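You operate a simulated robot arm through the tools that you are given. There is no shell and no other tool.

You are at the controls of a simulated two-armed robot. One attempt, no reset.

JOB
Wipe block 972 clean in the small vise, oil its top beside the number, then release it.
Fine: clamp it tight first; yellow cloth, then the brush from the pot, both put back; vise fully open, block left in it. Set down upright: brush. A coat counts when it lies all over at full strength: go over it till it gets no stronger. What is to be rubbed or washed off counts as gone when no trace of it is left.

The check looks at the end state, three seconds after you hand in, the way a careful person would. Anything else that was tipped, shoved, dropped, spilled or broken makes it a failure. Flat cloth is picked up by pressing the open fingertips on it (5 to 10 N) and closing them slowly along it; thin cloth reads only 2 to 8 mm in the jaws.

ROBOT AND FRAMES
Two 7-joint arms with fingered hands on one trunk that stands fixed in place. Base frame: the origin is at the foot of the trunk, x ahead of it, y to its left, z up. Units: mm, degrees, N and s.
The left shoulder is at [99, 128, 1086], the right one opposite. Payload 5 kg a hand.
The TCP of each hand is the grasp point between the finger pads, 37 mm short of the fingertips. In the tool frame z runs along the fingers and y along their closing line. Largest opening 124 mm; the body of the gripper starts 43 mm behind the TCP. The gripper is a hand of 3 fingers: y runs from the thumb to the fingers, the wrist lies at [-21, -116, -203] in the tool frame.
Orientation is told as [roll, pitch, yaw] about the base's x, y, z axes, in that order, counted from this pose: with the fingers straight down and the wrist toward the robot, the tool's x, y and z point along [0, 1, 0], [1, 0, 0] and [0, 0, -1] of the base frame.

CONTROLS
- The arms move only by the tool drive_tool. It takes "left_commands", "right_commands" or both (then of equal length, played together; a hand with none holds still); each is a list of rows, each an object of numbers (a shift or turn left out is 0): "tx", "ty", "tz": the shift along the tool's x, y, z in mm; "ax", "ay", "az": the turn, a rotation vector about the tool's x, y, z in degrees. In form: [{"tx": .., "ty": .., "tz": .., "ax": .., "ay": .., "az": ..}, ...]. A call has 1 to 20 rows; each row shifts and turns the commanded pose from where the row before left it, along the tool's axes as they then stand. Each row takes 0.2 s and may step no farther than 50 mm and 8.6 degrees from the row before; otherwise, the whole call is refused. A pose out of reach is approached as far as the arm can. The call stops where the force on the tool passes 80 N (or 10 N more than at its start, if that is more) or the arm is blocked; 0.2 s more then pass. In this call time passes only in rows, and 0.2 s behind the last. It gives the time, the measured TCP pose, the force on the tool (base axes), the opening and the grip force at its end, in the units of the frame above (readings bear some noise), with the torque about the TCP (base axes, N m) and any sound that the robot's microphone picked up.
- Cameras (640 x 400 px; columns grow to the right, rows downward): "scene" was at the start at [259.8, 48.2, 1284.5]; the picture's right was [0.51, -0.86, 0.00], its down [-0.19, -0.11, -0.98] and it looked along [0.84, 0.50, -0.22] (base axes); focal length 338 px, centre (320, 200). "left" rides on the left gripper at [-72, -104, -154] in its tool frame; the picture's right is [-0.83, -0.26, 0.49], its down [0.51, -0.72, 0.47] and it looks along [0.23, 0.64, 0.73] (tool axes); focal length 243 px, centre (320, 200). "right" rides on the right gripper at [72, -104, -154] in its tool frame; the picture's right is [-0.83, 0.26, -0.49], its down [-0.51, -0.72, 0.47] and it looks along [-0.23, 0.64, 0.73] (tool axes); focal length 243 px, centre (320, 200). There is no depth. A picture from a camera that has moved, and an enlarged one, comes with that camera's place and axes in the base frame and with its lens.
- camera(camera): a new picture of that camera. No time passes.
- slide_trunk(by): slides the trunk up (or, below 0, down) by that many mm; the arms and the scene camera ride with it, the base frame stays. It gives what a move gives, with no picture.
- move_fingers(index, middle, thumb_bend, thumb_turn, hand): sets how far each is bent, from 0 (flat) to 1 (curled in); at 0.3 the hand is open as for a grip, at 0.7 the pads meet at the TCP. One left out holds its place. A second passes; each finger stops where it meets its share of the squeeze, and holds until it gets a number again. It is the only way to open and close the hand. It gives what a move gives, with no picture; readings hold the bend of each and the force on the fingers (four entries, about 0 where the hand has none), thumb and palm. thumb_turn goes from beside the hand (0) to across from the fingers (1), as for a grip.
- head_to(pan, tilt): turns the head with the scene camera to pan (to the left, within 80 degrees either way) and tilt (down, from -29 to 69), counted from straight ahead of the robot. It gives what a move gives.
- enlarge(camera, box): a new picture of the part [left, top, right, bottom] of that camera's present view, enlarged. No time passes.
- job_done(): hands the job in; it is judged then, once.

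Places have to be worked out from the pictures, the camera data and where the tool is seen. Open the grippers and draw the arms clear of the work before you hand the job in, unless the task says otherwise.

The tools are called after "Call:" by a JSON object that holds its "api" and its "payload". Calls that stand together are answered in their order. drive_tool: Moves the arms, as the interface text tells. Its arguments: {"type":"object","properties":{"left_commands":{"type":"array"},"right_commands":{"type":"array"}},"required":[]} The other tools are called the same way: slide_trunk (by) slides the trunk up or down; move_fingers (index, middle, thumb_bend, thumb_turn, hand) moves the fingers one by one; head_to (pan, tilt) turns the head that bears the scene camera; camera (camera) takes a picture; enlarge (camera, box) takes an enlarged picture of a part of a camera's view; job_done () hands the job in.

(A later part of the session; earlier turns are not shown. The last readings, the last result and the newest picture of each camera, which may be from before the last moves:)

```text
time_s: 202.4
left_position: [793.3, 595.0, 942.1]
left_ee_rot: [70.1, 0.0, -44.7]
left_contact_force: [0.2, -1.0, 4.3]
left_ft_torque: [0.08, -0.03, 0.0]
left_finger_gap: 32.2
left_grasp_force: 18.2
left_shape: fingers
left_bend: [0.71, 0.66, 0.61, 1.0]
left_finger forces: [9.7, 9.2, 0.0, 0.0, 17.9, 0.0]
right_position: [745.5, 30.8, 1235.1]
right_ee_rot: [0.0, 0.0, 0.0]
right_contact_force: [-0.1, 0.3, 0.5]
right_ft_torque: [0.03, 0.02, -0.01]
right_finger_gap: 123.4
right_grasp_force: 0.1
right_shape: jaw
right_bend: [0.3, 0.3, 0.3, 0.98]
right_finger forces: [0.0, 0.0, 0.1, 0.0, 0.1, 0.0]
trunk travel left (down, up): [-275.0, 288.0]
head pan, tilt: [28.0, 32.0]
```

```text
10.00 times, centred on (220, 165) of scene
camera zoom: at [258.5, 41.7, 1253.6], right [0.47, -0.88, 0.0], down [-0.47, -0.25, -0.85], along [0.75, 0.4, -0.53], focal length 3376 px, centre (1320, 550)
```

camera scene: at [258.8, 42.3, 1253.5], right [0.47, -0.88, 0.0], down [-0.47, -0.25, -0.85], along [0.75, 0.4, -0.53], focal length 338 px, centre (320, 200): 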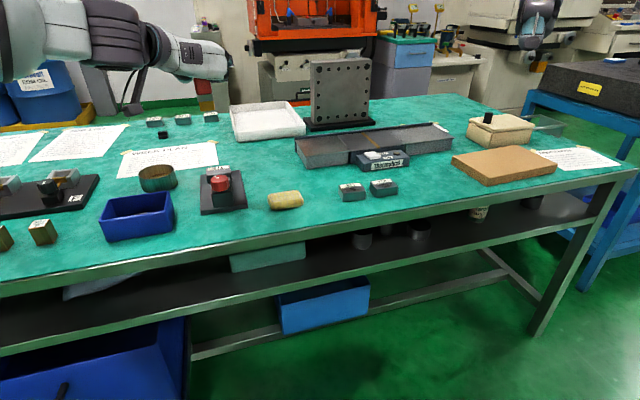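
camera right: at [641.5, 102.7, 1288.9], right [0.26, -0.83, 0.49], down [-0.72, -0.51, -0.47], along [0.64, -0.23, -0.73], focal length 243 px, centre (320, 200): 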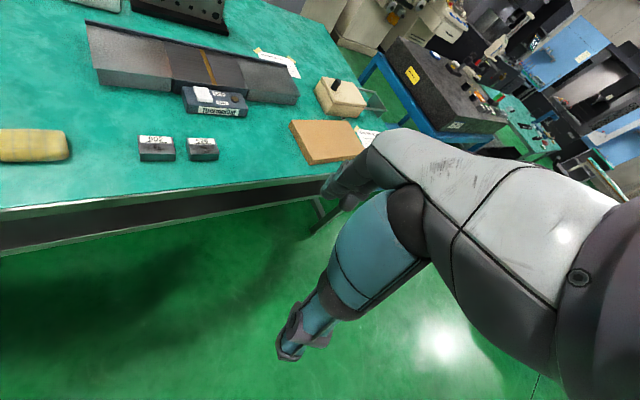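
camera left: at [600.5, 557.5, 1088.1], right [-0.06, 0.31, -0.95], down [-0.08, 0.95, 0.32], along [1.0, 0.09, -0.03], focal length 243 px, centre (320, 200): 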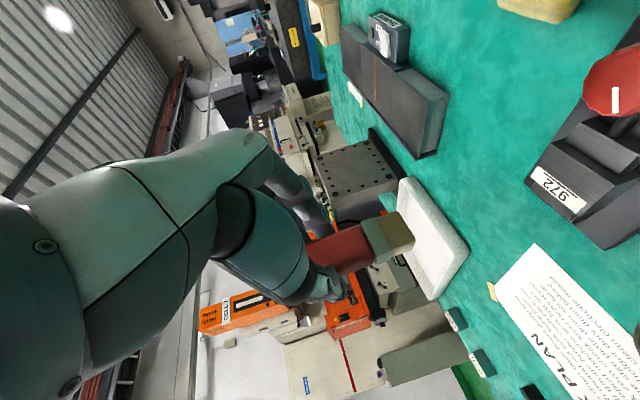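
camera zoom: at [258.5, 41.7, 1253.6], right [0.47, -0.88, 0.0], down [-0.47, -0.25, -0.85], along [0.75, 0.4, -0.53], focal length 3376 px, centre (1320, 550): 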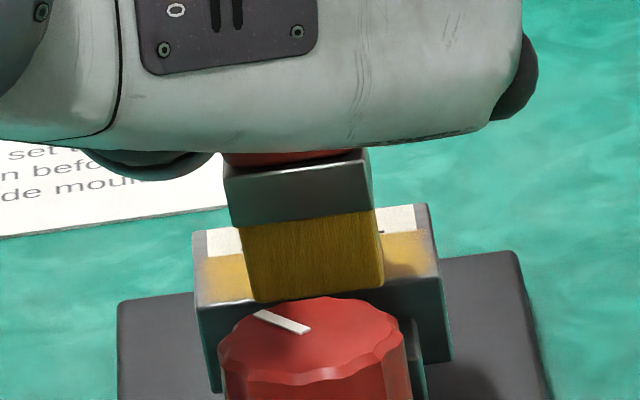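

Centred with 4.3 N. Short strokes of ±12 mm in three lanes now.

Call:
{"api": "drive_tool", "payload": {"left_commands": [{"ty": 12}, {"ty": -12}, {"ty": -12}, {"ty": 12}, {"ty": 12}, {"tx": 1.0, "tz": 2.8}, {"ty": -12}, {"ty": -12}, {"ty": 12}, {"ty": 12}, {"tx": 1.0, "tz": 2.8}, {"ty": -12}, {"ty": -12}, {"ty": 12}, {"ty": 12}, {"ty": -12}, {"ty": -12}, {"ty": 12}]}}

Call:
{"api": "drive_tool", "payload": {"left_commands": [{"tx": 18.8, "tz": -6.84}, {"tx": 18.8, "tz": -6.84}, {"tx": 37.6, "tz": -13.7}]}}

Call:
{"api": "enlarge", "payload": {"camera": "scene", "box": [200, 158, 236, 182]}}

Call:
{"api": "enlarge", "payload": {"camera": "left", "box": [445, 150, 530, 260]}}

```text
time_s: 206.2
left_position: [798.3, 600.1, 941.9]
left_ee_rot: [70.0, 0.0, -44.7]
left_contact_force: [0.2, 0.0, 1.2]
left_ft_torque: [0.06, 0.07, 0.04]
left_finger_gap: 32.3
left_grasp_force: 17.5
left_shape: fingers
left_bend: [0.71, 0.66, 0.61, 1.0]
left_finger forces: [8.8, 8.9, 0.1, 0.0, 18.0, 0.0]
right_position: [747.3, 29.6, 1233.5]
right_ee_rot: [-0.1, 0.1, 0.1]
right_contact_force: [-0.3, 0.4, -0.4]
right_ft_torque: [0.01, -0.01, 0.01]
right_finger_gap: 123.7
right_grasp_force: 0.0
right_shape: jaw
right_bend: [0.3, 0.3, 0.3, 0.98]
right_finger forces: [0.0, 0.0, 0.0, 0.1, 0.1, 0.0]
trunk travel left (down, up): [-275.0, 288.0]
head pan, tilt: [28.0, 32.0]
```

```text
time_s: 207.1
left_position: [799.1, 599.5, 1022.0]
left_ee_rot: [70.1, 0.1, -44.9]
left_contact_force: [-0.8, -0.8, 0.2]
left_ft_torque: [0.0, -0.03, 0.02]
left_finger_gap: 32.4
left_grasp_force: 17.7
left_shape: fingers
left_bend: [0.71, 0.66, 0.61, 1.0]
left_finger forces: [9.8, 7.8, 0.0, 0.1, 17.5, 0.0]
right_position: [745.9, 29.6, 1235.0]
right_ee_rot: [0.1, -0.2, -0.1]
right_contact_force: [-0.2, -0.3, 0.4]
right_ft_torque: [0.05, -0.01, 0.0]
right_finger_gap: 123.6
right_grasp_force: 0.0
right_shape: jaw
right_bend: [0.3, 0.3, 0.3, 0.98]
right_finger forces: [0.0, 0.1, 0.0, 0.0, 0.1, 0.0]
trunk travel left (down, up): [-275.0, 288.0]
head pan, tilt: [28.0, 32.0]
```

```text
16.00 times, centred on (218, 170) of scene
camera zoom: at [257.9, 40.8, 1253.8], right [0.47, -0.88, 0.0], down [-0.47, -0.25, -0.85], along [0.75, 0.4, -0.53], focal length 5401 px, centre (1952, 680)
```

zoom: 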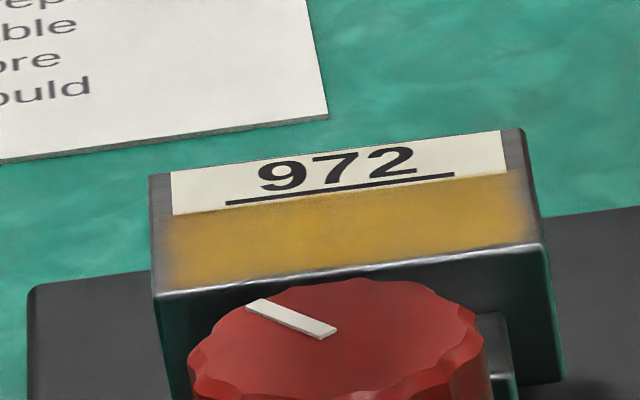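

```text
3.64 times, centred on (488, 205) of left
camera zoom: at [605.8, 551.4, 1006.6], right [-0.06, 0.31, -0.95], down [-0.08, 0.95, 0.32], along [1.0, 0.09, -0.03], focal length 882 px, centre (-289, 182)
```

zoom: 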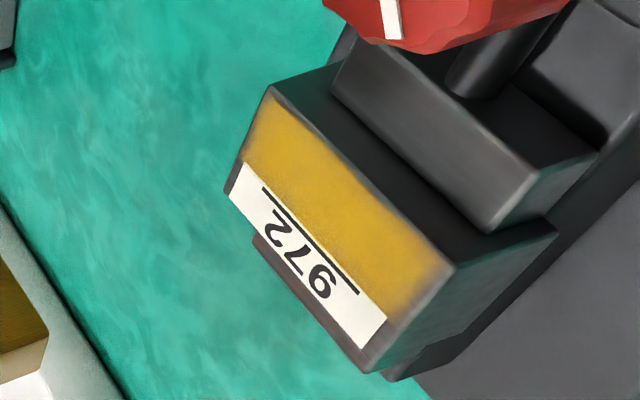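

The coat's tone and extent are unchanged by the extra passes, so it is at full strength. Now the brush goes back: raise, lower the trunk, and return over the pot.

Call:
{"api": "drive_tool", "payload": {"left_commands": [{"tx": 40, "tz": -14.5}, {"tx": 40, "tz": -14.5}]}}

Call:
{"api": "slide_trunk", "payload": {"by": -100}}

Call:
{"api": "head_to", "payload": {"pan": 46, "tilt": 28}}

```text
time_s: 207.7
left_position: [796.8, 599.6, 1109.3]
left_ee_rot: [70.2, 0.1, -44.8]
left_contact_force: [-0.1, -0.5, -0.2]
left_ft_torque: [0.0, 0.01, 0.0]
left_finger_gap: 32.3
left_grasp_force: 17.4
left_shape: fingers
left_bend: [0.71, 0.66, 0.61, 1.0]
left_finger forces: [9.8, 7.8, 0.1, 0.0, 17.5, 0.1]
right_position: [745.7, 28.4, 1235.6]
right_ee_rot: [0.1, -0.1, 0.0]
right_contact_force: [-0.4, 0.8, -0.4]
right_ft_torque: [0.03, -0.03, -0.01]
right_finger_gap: 123.7
right_grasp_force: 0.0
right_shape: jaw
right_bend: [0.3, 0.3, 0.3, 0.98]
right_finger forces: [0.0, 0.0, 0.0, 0.0, 0.0, 0.1]
trunk travel left (down, up): [-275.0, 288.0]
head pan, tilt: [28.0, 32.0]
```

```text
time_s: 209.0
left_position: [797.0, 600.7, 1007.5]
left_ee_rot: [70.1, -0.1, -44.9]
left_contact_force: [0.6, 0.3, -0.7]
left_ft_torque: [-0.01, 0.0, 0.04]
left_finger_gap: 32.3
left_grasp_force: 17.8
left_shape: fingers
left_bend: [0.71, 0.66, 0.61, 1.0]
left_finger forces: [9.7, 7.8, 0.1, 0.0, 17.5, 0.1]
right_position: [745.5, 31.3, 1135.1]
right_ee_rot: [0.1, -0.1, -0.1]
right_contact_force: [0.5, 0.5, -1.0]
right_ft_torque: [0.01, 0.01, -0.02]
right_finger_gap: 123.4
right_grasp_force: 0.0
right_shape: jaw
right_bend: [0.3, 0.3, 0.3, 0.98]
right_finger forces: [0.0, 0.1, 0.1, 0.1, 0.0, 0.0]
trunk travel left (down, up): [-175.0, 388.0]
head pan, tilt: [28.0, 32.0]
```

```text
time_s: 209.8
left_position: [797.5, 601.2, 1006.5]
left_ee_rot: [70.0, -0.1, -44.8]
left_contact_force: [0.5, 0.3, 0.2]
left_ft_torque: [-0.03, 0.01, -0.02]
left_finger_gap: 32.3
left_grasp_force: 17.5
left_shape: fingers
left_bend: [0.71, 0.66, 0.61, 1.0]
left_finger forces: [9.7, 7.9, 0.0, 0.0, 17.5, 0.1]
right_position: [745.8, 31.7, 1135.2]
right_ee_rot: [0.0, 0.0, -0.1]
right_contact_force: [0.0, 0.4, -1.1]
right_ft_torque: [0.02, 0.01, 0.01]
right_finger_gap: 123.6
right_grasp_force: 0.0
right_shape: jaw
right_bend: [0.3, 0.3, 0.3, 0.98]
right_finger forces: [0.1, 0.1, 0.0, 0.0, 0.0, 0.0]
trunk travel left (down, up): [-175.0, 388.0]
head pan, tilt: [46.0, 28.0]
```

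Call:
{"api": "drive_tool", "payload": {"left_commands": [{"tx": 7, "ty": -40.3, "tz": 20.6}, {"tx": 7, "ty": -40.3, "tz": 20.6}, {"tx": 7, "ty": -40.3, "tz": 20.6}, {"tx": 6.9, "ty": -40.3, "tz": 20.7}]}}

Call:
{"api": "enlarge", "payload": {"camera": "left", "box": [300, 130, 560, 320]}}

Call:
{"api": "enlarge", "payload": {"camera": "scene", "box": [220, 80, 320, 180]}}

```text
time_s: 210.8
left_position: [744.1, 775.9, 1005.9]
left_ee_rot: [69.9, 0.0, -44.8]
left_contact_force: [-0.3, 0.1, -0.5]
left_ft_torque: [-0.01, -0.01, -0.02]
left_finger_gap: 32.2
left_grasp_force: 17.6
left_shape: fingers
left_bend: [0.71, 0.66, 0.61, 1.0]
left_finger forces: [9.8, 7.9, 0.1, 0.0, 17.7, 0.1]
right_position: [746.6, 31.9, 1134.1]
right_ee_rot: [0.0, -0.1, 0.0]
right_contact_force: [-0.8, 0.2, 0.3]
right_ft_torque: [0.01, -0.01, 0.0]
right_finger_gap: 123.8
right_grasp_force: 0.1
right_shape: jaw
right_bend: [0.3, 0.3, 0.3, 0.98]
right_finger forces: [0.0, 0.0, 0.1, 0.0, 0.1, 0.0]
trunk travel left (down, up): [-175.0, 388.0]
head pan, tilt: [46.0, 28.0]
```

```text
2.11 times, centred on (430, 225) of left
camera zoom: at [550.3, 728.5, 989.7], right [-0.06, 0.31, -0.95], down [-0.08, 0.95, 0.31], along [1.0, 0.09, -0.03], focal length 511 px, centre (88, 147)
```

zoom: 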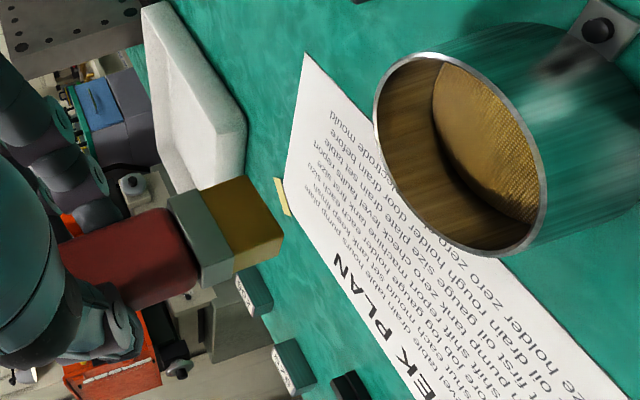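

```text
4.00 times, centred on (270, 130) of scene
camera zoom: at [277.1, 66.2, 1147.8], right [0.72, -0.69, 0.0], down [-0.33, -0.34, -0.88], along [0.61, 0.63, -0.47], focal length 1350 px, centre (520, 480)
```

zoom: 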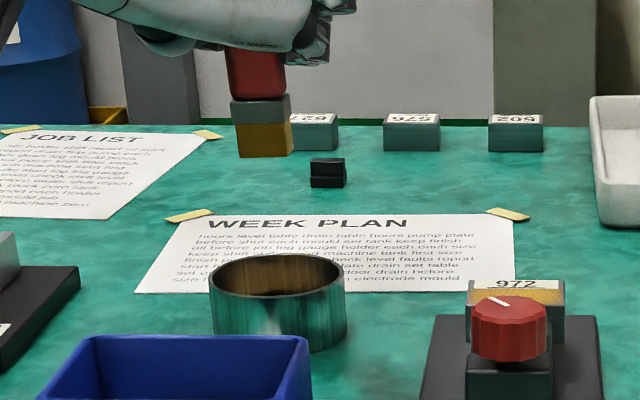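

The brush hangs vertical and lines up with the pot's middle. I'll lower it into the pot.

Call:
{"api": "drive_tool", "payload": {"left_commands": [{"tx": -23.5, "tz": 8.55}, {"tx": -23.5, "tz": 8.55}, {"tx": -23.5, "tz": 8.55}, {"tx": -14.1, "tz": 5.13}, {"tx": -9.4, "tz": 3.42}]}}

Call:
{"api": "drive_tool", "payload": {"left_commands": [{"tx": -1.88, "tz": 0.68}, {"tx": -1.88, "tz": 0.68}, {"tx": -1.88, "tz": 0.68}]}}

Call:
{"api": "enlarge", "payload": {"camera": "left", "box": [290, 150, 450, 330]}}

Call:
{"api": "enlarge", "payload": {"camera": "scene", "box": [220, 90, 320, 180]}}

```text
time_s: 212.0
left_position: [745.7, 776.3, 903.1]
left_ee_rot: [69.9, -0.1, -44.8]
left_contact_force: [-0.7, 1.2, -1.3]
left_ft_torque: [-0.02, 0.04, 0.0]
left_finger_gap: 32.1
left_grasp_force: 17.9
left_shape: fingers
left_bend: [0.71, 0.66, 0.61, 1.0]
left_finger forces: [9.8, 8.0, 0.0, 0.1, 17.7, 0.0]
right_position: [747.0, 30.8, 1133.2]
right_ee_rot: [0.1, 0.0, 0.0]
right_contact_force: [-0.1, 0.2, 0.0]
right_ft_torque: [-0.01, 0.0, 0.02]
right_finger_gap: 123.6
right_grasp_force: 0.1
right_shape: jaw
right_bend: [0.3, 0.3, 0.3, 0.98]
right_finger forces: [0.1, 0.0, 0.0, 0.0, 0.0, 0.1]
trunk travel left (down, up): [-175.0, 388.0]
head pan, tilt: [46.0, 28.0]
```

```text
time_s: 212.8
left_position: [744.3, 775.6, 898.9]
left_ee_rot: [70.0, 0.0, -44.8]
left_contact_force: [0.7, 0.6, 0.4]
left_ft_torque: [-0.01, 0.02, -0.03]
left_finger_gap: 32.0
left_grasp_force: 17.8
left_shape: fingers
left_bend: [0.71, 0.66, 0.61, 1.0]
left_finger forces: [9.9, 7.9, 0.1, 0.1, 17.6, 0.0]
right_position: [745.6, 30.6, 1133.8]
right_ee_rot: [-0.1, 0.0, -0.1]
right_contact_force: [-0.6, -0.8, 1.0]
right_ft_torque: [0.0, 0.02, 0.0]
right_finger_gap: 123.4
right_grasp_force: 0.0
right_shape: jaw
right_bend: [0.3, 0.3, 0.3, 0.98]
right_finger forces: [0.1, 0.1, 0.0, 0.1, 0.0, 0.0]
trunk travel left (down, up): [-175.0, 388.0]
head pan, tilt: [46.0, 28.0]
```

```text
2.22 times, centred on (370, 240) of left
camera zoom: at [552.1, 728.6, 881.9], right [-0.06, 0.31, -0.95], down [-0.08, 0.95, 0.31], along [1.0, 0.09, -0.03], focal length 539 px, centre (209, 111)
```

zoom: 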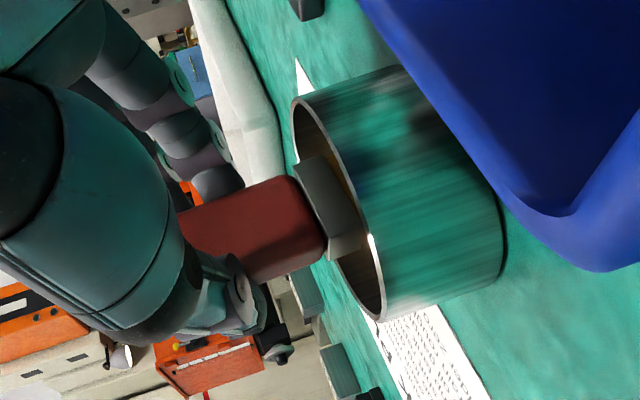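

```text
4.44 times, centred on (270, 135) of scene
camera zoom: at [277.3, 65.9, 1147.8], right [0.72, -0.69, 0.0], down [-0.33, -0.34, -0.88], along [0.61, 0.64, -0.47], focal length 1500 px, centre (542, 489)
```

zoom: 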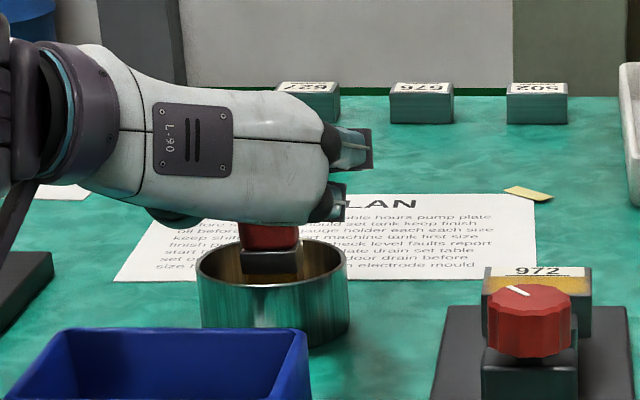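

Nearly at the floor. I'll lower in 1 mm steps until the bristles stand.

Call:
{"api": "drive_tool", "payload": {"left_commands": [{"tx": -0.94, "tz": 0.34}]}}

Call:
{"api": "drive_tool", "payload": {"left_commands": [{"tx": -0.94, "tz": 0.34}]}}

Call:
{"api": "drive_tool", "payload": {"left_commands": [{"tx": -0.94, "tz": 0.34}]}}

```text
time_s: 213.2
left_position: [744.7, 776.3, 898.0]
left_ee_rot: [70.0, 0.0, -44.7]
left_contact_force: [0.1, 0.3, 0.0]
left_ft_torque: [-0.08, 0.04, -0.02]
left_finger_gap: 32.3
left_grasp_force: 17.7
left_shape: fingers
left_bend: [0.71, 0.66, 0.61, 1.0]
left_finger forces: [9.8, 7.9, 0.0, 0.1, 17.7, 0.1]
right_position: [746.4, 30.3, 1134.9]
right_ee_rot: [0.1, 0.0, 0.0]
right_contact_force: [0.5, -0.1, -0.4]
right_ft_torque: [0.01, -0.04, 0.0]
right_finger_gap: 123.7
right_grasp_force: 0.0
right_shape: jaw
right_bend: [0.3, 0.3, 0.3, 0.98]
right_finger forces: [0.1, 0.0, 0.0, 0.1, 0.1, 0.0]
trunk travel left (down, up): [-175.0, 388.0]
head pan, tilt: [46.0, 28.0]
```

```text
time_s: 213.6
left_position: [744.5, 776.2, 896.1]
left_ee_rot: [70.0, 0.0, -44.8]
left_contact_force: [-0.3, 0.9, -0.5]
left_ft_torque: [-0.01, 0.01, 0.02]
left_finger_gap: 32.0
left_grasp_force: 18.2
left_shape: fingers
left_bend: [0.71, 0.66, 0.61, 1.0]
left_finger forces: [9.7, 7.9, 0.1, 0.0, 17.8, 0.0]
right_position: [745.8, 31.2, 1134.9]
right_ee_rot: [0.0, 0.0, -0.1]
right_contact_force: [0.6, 0.3, -1.1]
right_ft_torque: [-0.01, -0.02, 0.01]
right_finger_gap: 123.6
right_grasp_force: 0.0
right_shape: jaw
right_bend: [0.3, 0.3, 0.3, 0.98]
right_finger forces: [0.0, 0.1, 0.1, 0.1, 0.0, 0.0]
trunk travel left (down, up): [-175.0, 388.0]
head pan, tilt: [46.0, 28.0]
```

```text
time_s: 214.0
left_position: [744.2, 776.4, 895.1]
left_ee_rot: [69.9, 0.0, -44.8]
left_contact_force: [0.7, -0.5, 1.5]
left_ft_torque: [0.06, -0.06, 0.0]
left_finger_gap: 32.3
left_grasp_force: 18.4
left_shape: fingers
left_bend: [0.71, 0.66, 0.61, 1.0]
left_finger forces: [10.0, 8.2, 0.0, 0.1, 17.5, 0.1]
right_position: [746.3, 30.2, 1134.9]
right_ee_rot: [0.0, 0.0, 0.0]
right_contact_force: [-1.0, -0.2, -0.1]
right_ft_torque: [-0.01, -0.03, 0.01]
right_finger_gap: 123.6
right_grasp_force: 0.1
right_shape: jaw
right_bend: [0.3, 0.3, 0.3, 0.98]
right_finger forces: [0.0, 0.0, 0.0, 0.0, 0.1, 0.0]
trunk travel left (down, up): [-175.0, 388.0]
head pan, tilt: [46.0, 28.0]
```

The bristles stand on the pot floor (1.5 N). I'll ease half a millimetre more and open the fingers gradually.

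Call:
{"api": "drive_tool", "payload": {"left_commands": [{"tx": -0.47, "tz": 0.17}]}}

Call:
{"api": "move_fingers", "payload": {"hand": "left", "index": 0.62, "middle": 0.62, "thumb_bend": 0.6}}

Call:
{"api": "enlarge", "payload": {"camera": "left", "box": [290, 150, 450, 330]}}

```text
time_s: 214.4
left_position: [744.4, 776.7, 895.4]
left_ee_rot: [70.1, 0.0, -44.9]
left_contact_force: [0.9, -0.3, 3.9]
left_ft_torque: [0.07, -0.09, -0.07]
left_finger_gap: 32.3
left_grasp_force: 18.3
left_shape: fingers
left_bend: [0.71, 0.66, 0.61, 1.0]
left_finger forces: [10.1, 8.7, 0.1, 0.0, 17.3, 0.0]
right_position: [747.1, 29.7, 1134.0]
right_ee_rot: [-0.1, 0.0, 0.1]
right_contact_force: [0.3, -0.2, -1.1]
right_ft_torque: [0.03, 0.0, -0.05]
right_finger_gap: 123.6
right_grasp_force: 0.1
right_shape: jaw
right_bend: [0.3, 0.3, 0.3, 0.98]
right_finger forces: [0.0, 0.0, 0.0, 0.0, 0.0, 0.1]
trunk travel left (down, up): [-175.0, 388.0]
head pan, tilt: [46.0, 28.0]
```

```text
time_s: 215.4
left_position: [744.8, 776.1, 894.6]
left_ee_rot: [70.0, 0.0, -44.8]
left_contact_force: [0.1, -0.1, 0.1]
left_ft_torque: [0.01, 0.0, 0.02]
left_finger_gap: 36.7
left_grasp_force: 1.2
left_shape: fingers
left_bend: [0.62, 0.62, 0.58, 1.0]
left_finger forces: [0.5, 0.6, 0.0, 0.0, 1.5, 0.1]
right_position: [745.9, 30.9, 1134.3]
right_ee_rot: [0.0, 0.1, 0.1]
right_contact_force: [0.0, -0.6, -0.3]
right_ft_torque: [-0.01, -0.03, -0.05]
right_finger_gap: 123.4
right_grasp_force: 0.0
right_shape: jaw
right_bend: [0.3, 0.3, 0.3, 0.98]
right_finger forces: [0.1, 0.1, 0.0, 0.0, 0.0, 0.0]
trunk travel left (down, up): [-175.0, 388.0]
head pan, tilt: [46.0, 28.0]
```

```text
2.22 times, centred on (370, 240) of left
camera zoom: at [551.4, 728.9, 877.8], right [-0.06, 0.31, -0.95], down [-0.08, 0.95, 0.32], along [1.0, 0.09, -0.03], focal length 539 px, centre (209, 111)
```

zoom: 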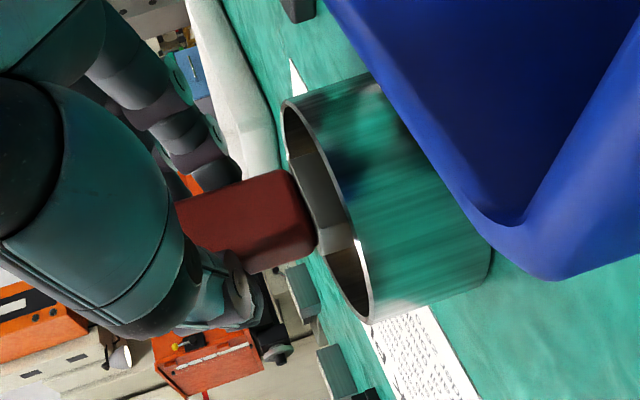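

The brush has settled onto its bristles. Now I'll open fully away from the handle.

Call:
{"api": "move_fingers", "payload": {"hand": "left", "index": 0.5, "middle": 0.5, "thumb_bend": 0.46}}

Call:
{"api": "move_fingers", "payload": {"hand": "left", "index": 0.42, "middle": 0.42, "thumb_bend": 0.38}}

Call:
{"api": "enlarge", "payload": {"camera": "left", "box": [290, 150, 450, 330]}}

Call:
{"api": "enlarge", "payload": {"camera": "scene", "box": [220, 90, 320, 180]}}

```text
time_s: 216.4
left_position: [745.2, 774.8, 895.4]
left_ee_rot: [70.0, 0.0, -44.9]
left_contact_force: [-0.2, -0.2, 0.4]
left_ft_torque: [0.0, -0.02, -0.04]
left_finger_gap: 73.2
left_grasp_force: 0.0
left_shape: fingers
left_bend: [0.5, 0.5, 0.46, 1.0]
left_finger forces: [0.1, 0.0, 0.0, 0.0, 0.0, 0.0]
right_position: [746.2, 30.1, 1134.9]
right_ee_rot: [0.0, 0.0, -0.1]
right_contact_force: [0.0, -0.6, -1.0]
right_ft_torque: [0.02, -0.01, 0.02]
right_finger_gap: 123.8
right_grasp_force: 0.0
right_shape: jaw
right_bend: [0.3, 0.3, 0.3, 0.98]
right_finger forces: [0.0, 0.0, 0.1, 0.0, 0.0, 0.0]
trunk travel left (down, up): [-175.0, 388.0]
head pan, tilt: [46.0, 28.0]
```

```text
time_s: 217.4
left_position: [743.9, 775.7, 894.1]
left_ee_rot: [70.0, -0.1, -44.8]
left_contact_force: [0.0, 0.5, 0.6]
left_ft_torque: [0.02, -0.01, -0.02]
left_finger_gap: 97.6
left_grasp_force: 0.0
left_shape: fingers
left_bend: [0.42, 0.42, 0.38, 0.99]
left_finger forces: [0.0, 0.0, 0.0, 0.0, 0.0, 0.1]
right_position: [746.4, 31.5, 1135.1]
right_ee_rot: [0.0, 0.0, 0.0]
right_contact_force: [-0.7, 0.1, -1.1]
right_ft_torque: [-0.02, 0.01, -0.02]
right_finger_gap: 123.5
right_grasp_force: 0.1
right_shape: jaw
right_bend: [0.3, 0.3, 0.3, 0.98]
right_finger forces: [0.0, 0.1, 0.1, 0.0, 0.1, 0.0]
trunk travel left (down, up): [-175.0, 388.0]
head pan, tilt: [46.0, 28.0]
```

```text
2.22 times, centred on (370, 240) of left
camera zoom: at [551.4, 729.0, 877.9], right [-0.06, 0.31, -0.95], down [-0.08, 0.95, 0.32], along [1.0, 0.09, -0.03], focal length 539 px, centre (209, 111)
```

zoom: 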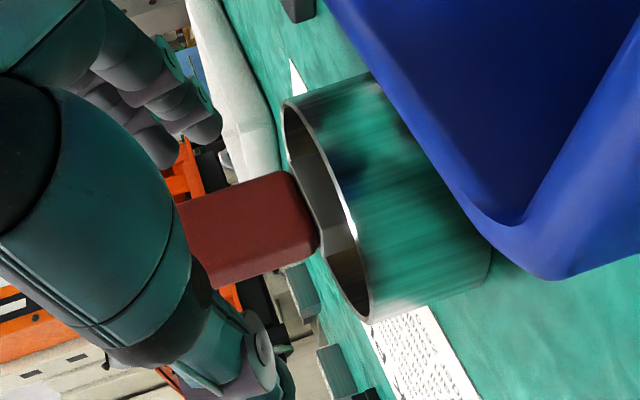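

```text
4.44 times, centred on (270, 135) of scene
camera zoom: at [277.2, 65.8, 1147.8], right [0.72, -0.69, 0.0], down [-0.33, -0.34, -0.88], along [0.61, 0.64, -0.47], focal length 1500 px, centre (542, 489)
```

zoom: 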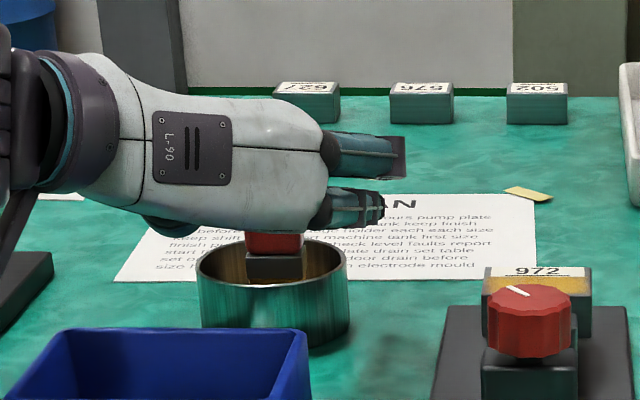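

The brush stands upright in the pot on its own. I'll rise straight up clear of the handle.

Call:
{"api": "drive_tool", "payload": {"left_commands": [{"tx": 18.8, "tz": -6.84}, {"tx": 28.2, "tz": -10.3}, {"tx": 28.2, "tz": -10.3}, {"tx": 28.2, "tz": -10.3}]}}

Call:
{"api": "enlarge", "payload": {"camera": "scene", "box": [220, 90, 350, 190]}}

```text
time_s: 218.4
left_position: [741.3, 776.1, 1006.3]
left_ee_rot: [70.1, 0.0, -44.8]
left_contact_force: [0.4, -0.8, 0.7]
left_ft_torque: [0.01, 0.0, -0.01]
left_finger_gap: 98.1
left_grasp_force: 0.1
left_shape: fingers
left_bend: [0.42, 0.42, 0.38, 0.99]
left_finger forces: [0.1, 0.0, 0.1, 0.0, 0.0, 0.0]
right_position: [746.2, 28.8, 1135.0]
right_ee_rot: [0.1, -0.1, 0.1]
right_contact_force: [-0.5, -0.3, -0.7]
right_ft_torque: [-0.01, -0.01, -0.01]
right_finger_gap: 123.6
right_grasp_force: 0.1
right_shape: jaw
right_bend: [0.3, 0.3, 0.3, 0.98]
right_finger forces: [0.0, 0.0, 0.0, 0.1, 0.1, 0.0]
trunk travel left (down, up): [-175.0, 388.0]
head pan, tilt: [46.0, 28.0]
```

```text
4.00 times, centred on (285, 140) of scene
camera zoom: at [276.7, 64.7, 1148.1], right [0.72, -0.69, 0.0], down [-0.33, -0.34, -0.88], along [0.61, 0.64, -0.47], focal length 1350 px, centre (460, 440)
```

zoom: 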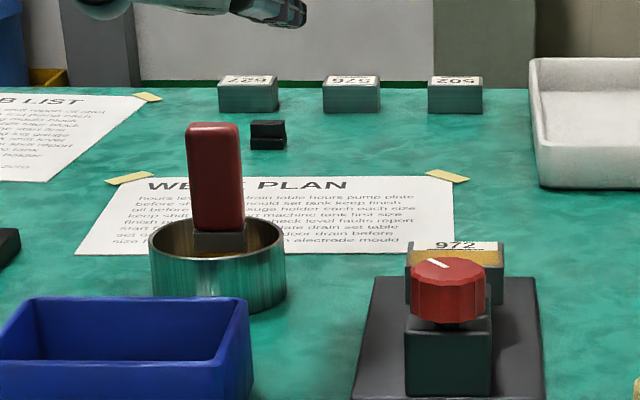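

The brush stands upright in the pot as before. Next I open the vise: raise the trunk back, withdraw the hand and turn it vertical again.

Call:
{"api": "slide_trunk", "payload": {"by": 100}}

Call:
{"api": "drive_tool", "payload": {"left_commands": [{"tx": -12.7, "ty": 14.1, "tz": -34.9}, {"tx": -12.7, "ty": 14.1, "tz": -34.9}, {"tx": -12.7, "ty": 14.1, "tz": -34.9}, {"tx": -12.7, "ty": 14.1, "tz": -34.9}, {"tx": -12.7, "ty": 14.1, "tz": -34.9}, {"tx": -12.7, "ty": 14.1, "tz": -34.9}, {"ay": -7.75}, {"ay": -7.75}, {"ay": -7.75}, {"ay": -7.75}, {"ay": -7.75}, {"ay": -7.75}, {"ay": -7.75}, {"ay": -7.75}, {"ay": -8}, {"az": -7}]}}

Call:
{"api": "head_to", "payload": {"pan": 28, "tilt": 32}}

Call:
{"api": "camera", "payload": {"camera": "scene"}}

```text
time_s: 219.7
left_position: [745.0, 776.2, 1103.6]
left_ee_rot: [70.0, 0.0, -44.9]
left_contact_force: [-0.8, -0.2, 0.1]
left_ft_torque: [-0.01, -0.01, 0.0]
left_finger_gap: 98.1
left_grasp_force: 0.0
left_shape: fingers
left_bend: [0.42, 0.42, 0.38, 0.99]
left_finger forces: [0.0, 0.0, 0.0, 0.0, 0.0, 0.0]
right_position: [747.3, 31.0, 1233.4]
right_ee_rot: [0.0, 0.1, 0.0]
right_contact_force: [0.1, -0.2, 0.2]
right_ft_torque: [-0.03, 0.0, -0.02]
right_finger_gap: 123.5
right_grasp_force: 0.0
right_shape: jaw
right_bend: [0.3, 0.3, 0.3, 0.98]
right_finger forces: [0.0, 0.0, 0.1, 0.1, 0.0, 0.0]
trunk travel left (down, up): [-275.0, 288.0]
head pan, tilt: [46.0, 28.0]
```

```text
time_s: 223.1
left_position: [650.0, 550.9, 1110.3]
left_ee_rot: [4.6, -1.8, -39.0]
left_contact_force: [0.2, 0.4, -0.1]
left_ft_torque: [0.05, -0.04, 0.01]
left_finger_gap: 98.0
left_grasp_force: 0.1
left_shape: fingers
left_bend: [0.42, 0.42, 0.38, 0.99]
left_finger forces: [0.1, 0.0, 0.1, 0.0, 0.0, 0.0]
left hand out of reach, approached as far as the arm can: row 10
right_position: [744.1, 30.6, 1237.7]
right_ee_rot: [0.0, -0.1, 0.0]
right_contact_force: [-1.1, -0.5, 0.3]
right_ft_torque: [0.0, -0.02, -0.02]
right_finger_gap: 123.7
right_grasp_force: 0.0
right_shape: jaw
right_bend: [0.3, 0.3, 0.3, 0.98]
right_finger forces: [0.0, 0.0, 0.1, 0.1, 0.0, 0.0]
trunk travel left (down, up): [-275.0, 288.0]
head pan, tilt: [46.0, 28.0]
```

```text
time_s: 223.9
left_position: [650.4, 552.5, 1107.1]
left_ee_rot: [4.5, -1.7, -39.0]
left_contact_force: [0.5, -0.3, 0.1]
left_ft_torque: [0.03, 0.0, 0.01]
left_finger_gap: 98.1
left_grasp_force: 0.0
left_shape: fingers
left_bend: [0.42, 0.42, 0.38, 0.99]
left_finger forces: [0.0, 0.0, 0.0, 0.0, 0.0, 0.1]
right_position: [746.4, 32.8, 1234.7]
right_ee_rot: [0.0, 0.0, 0.1]
right_contact_force: [0.3, 0.5, -0.1]
right_ft_torque: [0.03, 0.05, 0.01]
right_finger_gap: 123.7
right_grasp_force: 0.1
right_shape: jaw
right_bend: [0.3, 0.3, 0.3, 0.98]
right_finger forces: [0.1, 0.0, 0.0, 0.0, 0.0, 0.1]
trunk travel left (down, up): [-275.0, 288.0]
head pan, tilt: [28.0, 32.0]
```

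```text
taken
camera scene: at [259.3, 42.6, 1253.4], right [0.47, -0.88, 0.0], down [-0.47, -0.25, -0.85], along [0.75, 0.4, -0.53], focal length 338 px, centre (320, 200)
```

scene: 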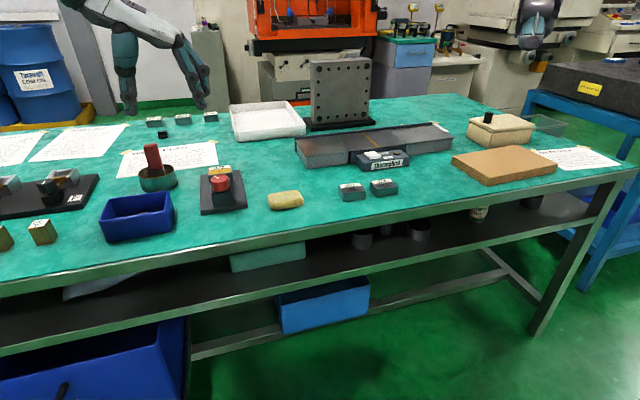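

One intermediate pose was out of reach, leaving a slight tilt of 4.5°. I'll straighten the hand and lower it to 970 mm, then check.

Call:
{"api": "drive_tool", "payload": {"left_commands": [{"tz": 40}, {"tz": 40}, {"tz": 40}, {"ax": 1.7, "ay": -4.5}, {"az": 0}]}}

Call:
{"api": "camera", "payload": {"camera": "left"}}

```text
time_s: 225.1
left_position: [659.8, 556.9, 987.6]
left_ee_rot: [0.1, -0.1, -38.9]
left_contact_force: [-0.8, 0.1, -0.3]
left_ft_torque: [0.0, 0.0, 0.03]
left_finger_gap: 98.1
left_grasp_force: 0.1
left_shape: fingers
left_bend: [0.42, 0.42, 0.38, 0.99]
left_finger forces: [0.0, 0.0, 0.0, 0.0, 0.1, 0.1]
right_position: [745.8, 31.6, 1235.0]
right_ee_rot: [0.0, 0.0, 0.1]
right_contact_force: [-0.7, 0.7, 0.5]
right_ft_torque: [-0.01, -0.02, 0.0]
right_finger_gap: 123.6
right_grasp_force: 0.0
right_shape: jaw
right_bend: [0.3, 0.3, 0.3, 0.98]
right_finger forces: [0.0, 0.1, 0.1, 0.1, 0.0, 0.0]
trunk travel left (down, up): [-275.0, 288.0]
head pan, tilt: [28.0, 32.0]
```

```text
taken
camera left: at [532.8, 566.1, 1140.7], right [-0.72, -0.48, -0.49], down [-0.24, 0.85, -0.47], along [0.65, -0.22, -0.73], focal length 243 px, centre (320, 200)
```

left: 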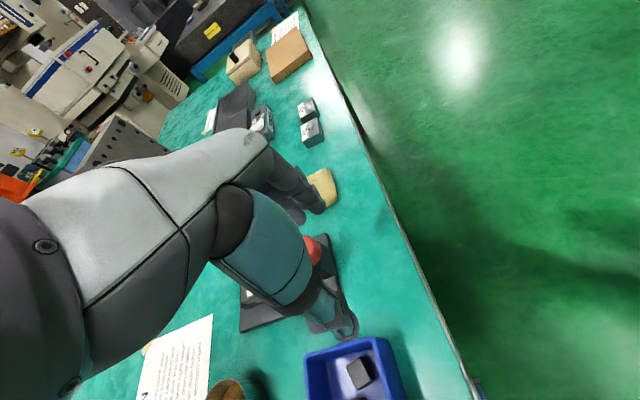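

The hand is vertical again. I'll set the finger opening, turn to yaw −33 and come over the knob.

Call:
{"api": "move_fingers", "payload": {"hand": "left", "index": 0.45, "middle": 0.45, "thumb_bend": 0.45, "thumb_turn": 1.0}}

Call:
{"api": "drive_tool", "payload": {"left_commands": [{"tx": 29.65, "ty": 31.45, "tz": 20}, {"tx": 29.65, "ty": 31.45, "tz": 20}, {"az": -6}, {"tz": 10}]}}

Call:
{"api": "enlarge", "payload": {"camera": "left", "box": [250, 150, 430, 350]}}

Call:
{"api": "enlarge", "payload": {"camera": "scene", "box": [180, 110, 270, 210]}}

```text
time_s: 226.1
left_position: [659.8, 557.6, 988.7]
left_ee_rot: [0.1, -0.1, -39.0]
left_contact_force: [0.0, 0.4, 0.0]
left_ft_torque: [0.04, 0.03, -0.01]
left_finger_gap: 83.7
left_grasp_force: 0.1
left_shape: fingers
left_bend: [0.45, 0.45, 0.45, 0.99]
left_finger forces: [0.1, 0.0, 0.0, 0.1, 0.0, 0.0]
right_position: [746.0, 30.3, 1234.5]
right_ee_rot: [0.0, 0.0, -0.1]
right_contact_force: [0.5, 1.0, 0.3]
right_ft_torque: [-0.02, -0.01, -0.02]
right_finger_gap: 123.6
right_grasp_force: 0.0
right_shape: jaw
right_bend: [0.3, 0.3, 0.3, 0.98]
right_finger forces: [0.1, 0.1, 0.0, 0.0, 0.0, 0.1]
trunk travel left (down, up): [-275.0, 288.0]
head pan, tilt: [28.0, 32.0]
```

```text
time_s: 227.1
left_position: [748.4, 567.3, 935.1]
left_ee_rot: [-0.1, -0.1, -32.8]
left_contact_force: [0.4, 1.3, 0.1]
left_ft_torque: [-0.02, 0.0, 0.01]
left_finger_gap: 83.4
left_grasp_force: 0.0
left_shape: fingers
left_bend: [0.45, 0.45, 0.45, 0.99]
left_finger forces: [0.0, 0.0, 0.1, 0.1, 0.0, 0.0]
right_position: [748.0, 31.8, 1232.7]
right_ee_rot: [-0.1, 0.1, -0.1]
right_contact_force: [0.6, 0.1, 0.1]
right_ft_torque: [-0.01, 0.02, 0.0]
right_finger_gap: 123.7
right_grasp_force: 0.0
right_shape: jaw
right_bend: [0.3, 0.3, 0.3, 0.98]
right_finger forces: [0.1, 0.0, 0.0, 0.0, 0.0, 0.0]
trunk travel left (down, up): [-275.0, 288.0]
head pan, tilt: [28.0, 32.0]
```

```text
2.00 times, centred on (340, 250) of left
camera zoom: at [621.1, 562.1, 1087.3], right [-0.67, -0.56, -0.49], down [-0.33, 0.82, -0.47], along [0.66, -0.15, -0.73], focal length 485 px, centre (280, 100)
```

zoom: 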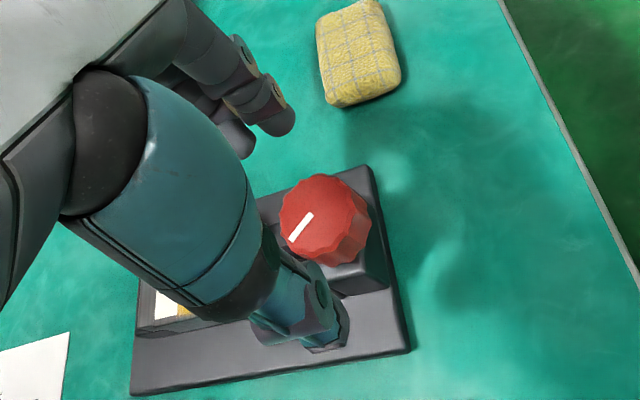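

```text
4.00 times, centred on (225, 160) of scene
camera zoom: at [260.8, 43.5, 1253.0], right [0.47, -0.88, 0.0], down [-0.47, -0.25, -0.85], along [0.75, 0.4, -0.53], focal length 1350 px, centre (700, 360)
```

zoom: 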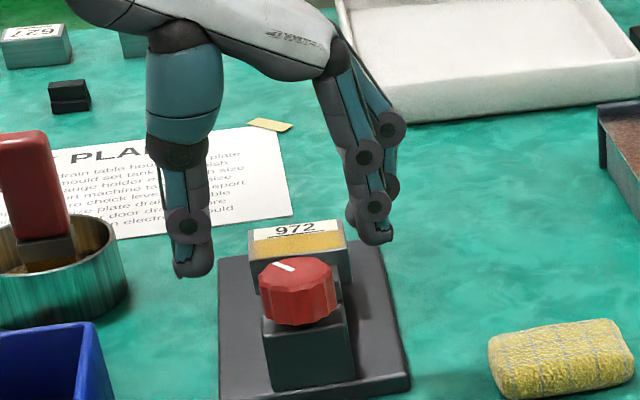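

The knob is about 5 mm off the grasp axis; I'll correct that and lower around it.

Call:
{"api": "drive_tool", "payload": {"left_commands": [{"tx": -5, "ty": 1.2}, {"tz": 11}, {"tz": 10}, {"tz": 10}]}}

Call:
{"api": "move_fingers", "payload": {"hand": "left", "index": 0.7, "middle": 0.7, "thumb_bend": 0.7}}

Call:
{"api": "enlarge", "payload": {"camera": "scene", "box": [190, 130, 270, 210]}}

```text
time_s: 228.1
left_position: [743.9, 558.8, 905.4]
left_ee_rot: [-0.1, 0.0, -33.0]
left_contact_force: [0.7, -0.3, -0.5]
left_ft_torque: [-0.01, 0.0, 0.0]
left_finger_gap: 83.4
left_grasp_force: 0.1
left_shape: fingers
left_bend: [0.45, 0.45, 0.45, 0.99]
left_finger forces: [0.1, 0.0, 0.0, 0.0, 0.0, 0.1]
right_position: [746.4, 30.4, 1233.9]
right_ee_rot: [0.1, 0.0, 0.0]
right_contact_force: [0.0, 0.3, 0.8]
right_ft_torque: [-0.04, 0.02, 0.01]
right_finger_gap: 123.7
right_grasp_force: 0.1
right_shape: jaw
right_bend: [0.3, 0.3, 0.3, 0.98]
right_finger forces: [0.1, 0.0, 0.0, 0.0, 0.1, 0.0]
trunk travel left (down, up): [-275.0, 288.0]
head pan, tilt: [28.0, 32.0]
```

```text
time_s: 229.1
left_position: [744.2, 558.9, 906.3]
left_ee_rot: [0.0, 0.0, -32.9]
left_contact_force: [7.6, -5.1, -2.2]
left_ft_torque: [-0.09, -0.27, -0.06]
left_finger_gap: 37.7
left_grasp_force: 16.0
left_shape: fingers
left_bend: [0.61, 0.63, 0.61, 1.0]
left_finger forces: [9.3, 10.2, 0.0, 0.1, 12.6, 0.1]
right_position: [748.0, 30.7, 1232.9]
right_ee_rot: [0.0, 0.2, 0.0]
right_contact_force: [0.3, 0.4, -0.9]
right_ft_torque: [-0.02, 0.0, 0.0]
right_finger_gap: 123.5
right_grasp_force: 0.1
right_shape: jaw
right_bend: [0.3, 0.3, 0.3, 0.98]
right_finger forces: [0.0, 0.0, 0.1, 0.0, 0.0, 0.0]
trunk travel left (down, up): [-275.0, 288.0]
head pan, tilt: [28.0, 32.0]
```

```text
5.00 times, centred on (230, 170) of scene
camera zoom: at [260.0, 42.0, 1253.3], right [0.47, -0.88, 0.0], down [-0.47, -0.25, -0.85], along [0.75, 0.4, -0.53], focal length 1688 px, centre (770, 350)
```

zoom: 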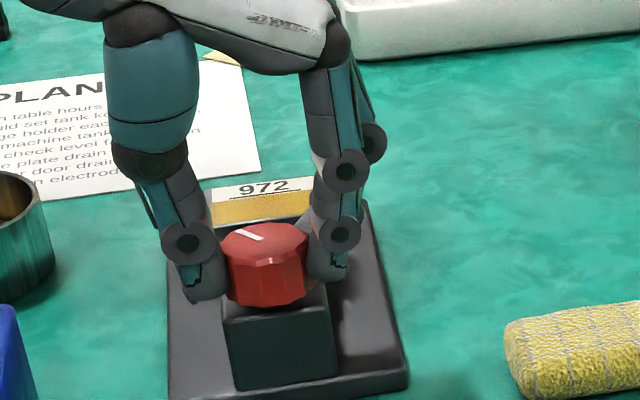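

The grip is slightly off-centre (9 N sideways). I'll nudge the hand to centre on the knob, then turn counter-clockwise 30°.

Call:
{"api": "drive_tool", "payload": {"left_commands": [{"tx": 2, "ty": 1.5}, {"az": -5}, {"az": -5}, {"az": -5}, {"az": -5}, {"az": -5}, {"az": -5}]}}

Call:
{"api": "enlarge", "payload": {"camera": "scene", "box": [190, 130, 270, 210]}}

```text
time_s: 230.7
left_position: [746.6, 560.0, 906.1]
left_ee_rot: [0.2, 0.0, -2.8]
left_contact_force: [4.9, -4.0, -2.4]
left_ft_torque: [-0.09, -0.14, -0.09]
left_finger_gap: 37.5
left_grasp_force: 15.8
left_shape: fingers
left_bend: [0.61, 0.64, 0.61, 1.0]
left_finger forces: [10.1, 8.6, 0.1, 0.1, 13.3, 0.0]
right_position: [747.0, 30.1, 1232.7]
right_ee_rot: [0.0, 0.1, 0.0]
right_contact_force: [-0.1, -1.0, 0.7]
right_ft_torque: [-0.01, 0.01, -0.01]
right_finger_gap: 123.4
right_grasp_force: 0.1
right_shape: jaw
right_bend: [0.3, 0.3, 0.3, 0.98]
right_finger forces: [0.0, 0.0, 0.0, 0.1, 0.0, 0.1]
trunk travel left (down, up): [-275.0, 288.0]
head pan, tilt: [28.0, 32.0]
```

```text
5.00 times, centred on (230, 170) of scene
camera zoom: at [260.2, 41.5, 1253.2], right [0.47, -0.88, 0.0], down [-0.47, -0.25, -0.85], along [0.75, 0.4, -0.53], focal length 1688 px, centre (770, 350)
```

zoom: 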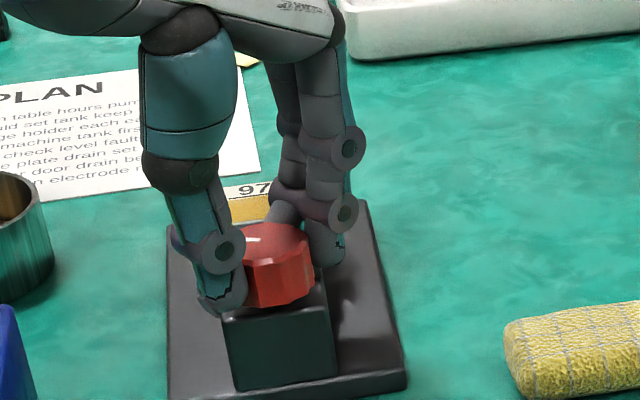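

It turns freely (−0.09 N m). I'll continue to yaw 85.

Call:
{"api": "drive_tool", "payload": {"left_commands": [{"az": -6}, {"az": -6}, {"az": -6}, {"az": -6}, {"az": -6}, {"az": -6}, {"az": -6}]}}

Call:
{"api": "drive_tool", "payload": {"left_commands": [{"az": -6}, {"az": -6}, {"az": -6}, {"az": -6}, {"az": -6}, {"az": -6}, {"az": -6}, {"az": -3}]}}

Call:
{"api": "enlarge", "payload": {"camera": "scene", "box": [190, 130, 270, 210]}}

Call:
{"api": "enlarge", "payload": {"camera": "left", "box": [260, 120, 440, 320]}}

```text
time_s: 232.3
left_position: [714.9, 685.3, 846.3]
left_ee_rot: [-3.9, -0.3, 36.6]
left_contact_force: [0.0, 0.3, -0.5]
left_ft_torque: [0.02, 0.02, -0.03]
left_finger_gap: 7.0
left_grasp_force: 0.9
left_shape: fingers
left_bend: [0.7, 0.7, 0.7, 1.0]
left_finger forces: [0.1, 0.1, 0.0, 0.1, 0.3, 0.1]
left hand out of reach, approached as far as the arm can: row 3, 4, 5, 6, 7
right_position: [746.4, 31.6, 1234.2]
right_ee_rot: [0.0, 0.0, 0.0]
right_contact_force: [0.5, 0.4, -0.2]
right_ft_torque: [-0.01, 0.0, 0.02]
right_finger_gap: 123.6
right_grasp_force: 0.1
right_shape: jaw
right_bend: [0.3, 0.3, 0.3, 0.98]
right_finger forces: [0.0, 0.0, 0.1, 0.0, 0.0, 0.0]
trunk travel left (down, up): [-275.0, 288.0]
head pan, tilt: [28.0, 32.0]
```

```text
time_s: 232.9
left_position: [702.5, 725.2, 838.3]
left_ee_rot: [-4.8, -1.8, 46.4]
left_contact_force: [-18.4, -15.5, 74.5]
left_ft_torque: [-1.42, 1.17, 0.13]
left_finger_gap: 14.1
left_grasp_force: 39.9
left_shape: fingers
left_bend: [0.7, 0.7, 0.7, 1.0]
left_finger forces: [0.0, 12.4, 0.1, 0.0, 68.0, 0.1]
left hand out of reach, approached as far as the arm can: row 1, 2
right_position: [741.2, 27.0, 1236.8]
right_ee_rot: [0.2, -0.3, 0.0]
right_contact_force: [0.8, 0.1, -0.8]
right_ft_torque: [-0.07, 0.13, -0.02]
right_finger_gap: 123.6
right_grasp_force: 0.1
right_shape: jaw
right_bend: [0.3, 0.3, 0.3, 0.98]
right_finger forces: [0.1, 0.0, 0.1, 0.0, 0.0, 0.0]
trunk travel left (down, up): [-275.0, 288.0]
head pan, tilt: [28.0, 32.0]
stopped in row 2 (left hand): the force on the tool passed its limit at 89 N (the readings are from after the stop); the commanded pose is now the measured one
```

```text
5.00 times, centred on (230, 170) of scene
camera zoom: at [254.1, 38.3, 1255.2], right [0.47, -0.88, 0.0], down [-0.46, -0.25, -0.85], along [0.75, 0.4, -0.53], focal length 1688 px, centre (770, 350)
```

zoom: 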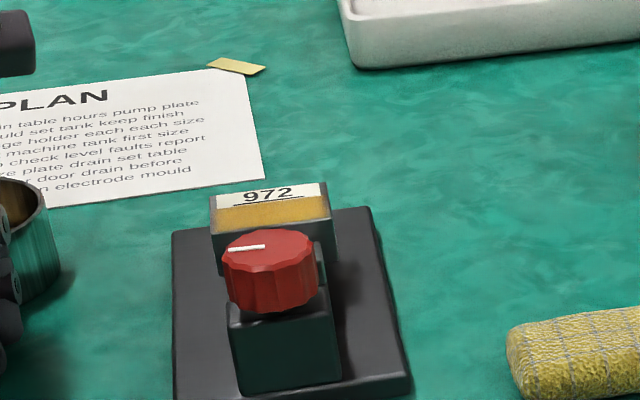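

```text
2.00 times, centred on (350, 220) of left
camera zoom: at [669.4, 605.0, 994.3], right [0.46, -0.78, -0.43], down [-0.82, -0.19, -0.53], along [0.34, 0.6, -0.73], focal length 485 px, centre (260, 160)
```

zoom: 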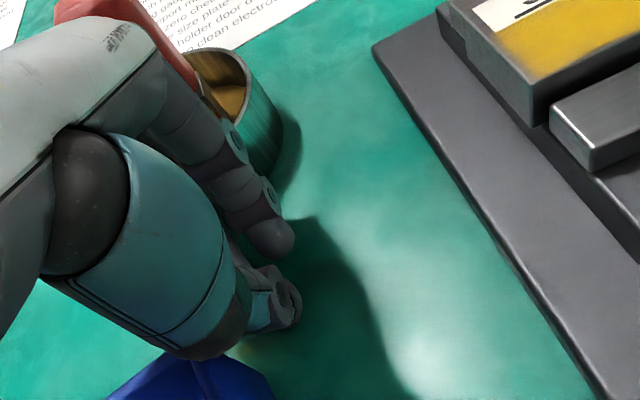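

The arm lost its joint solution and the hand swung off to the left, stopping with a force on the fingers. I must look carefully before moving anything.

Call:
{"api": "camera", "payload": {"camera": "scene"}}

Call:
{"api": "enlarge", "payload": {"camera": "scene", "box": [90, 100, 260, 250]}}

Call:
{"api": "camera", "payload": {"camera": "left"}}

```text
taken
camera scene: at [254.1, 38.3, 1255.2], right [0.47, -0.88, 0.0], down [-0.46, -0.25, -0.85], along [0.75, 0.4, -0.53], focal length 338 px, centre (320, 200)
```

scene: 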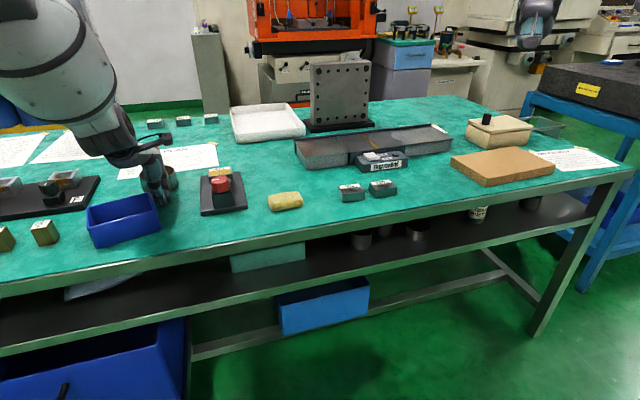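

```text
2.67 times, centred on (175, 175) of scene
camera zoom: at [254.1, 38.3, 1255.2], right [0.47, -0.88, 0.0], down [-0.46, -0.25, -0.85], along [0.75, 0.4, -0.53], focal length 900 px, centre (707, 267)
```

zoom: 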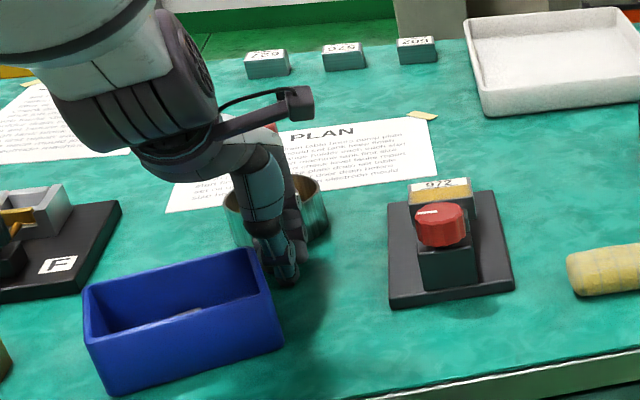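

```text
taken
camera left: at [669.4, 605.0, 994.3], right [0.46, -0.78, -0.43], down [-0.82, -0.19, -0.53], along [0.34, 0.6, -0.73], focal length 243 px, centre (320, 200)
```

left: 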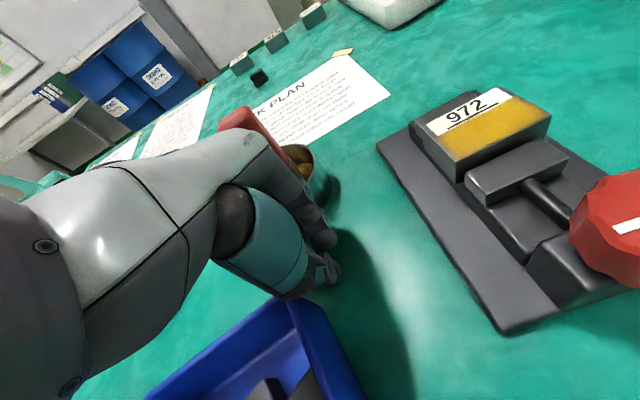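

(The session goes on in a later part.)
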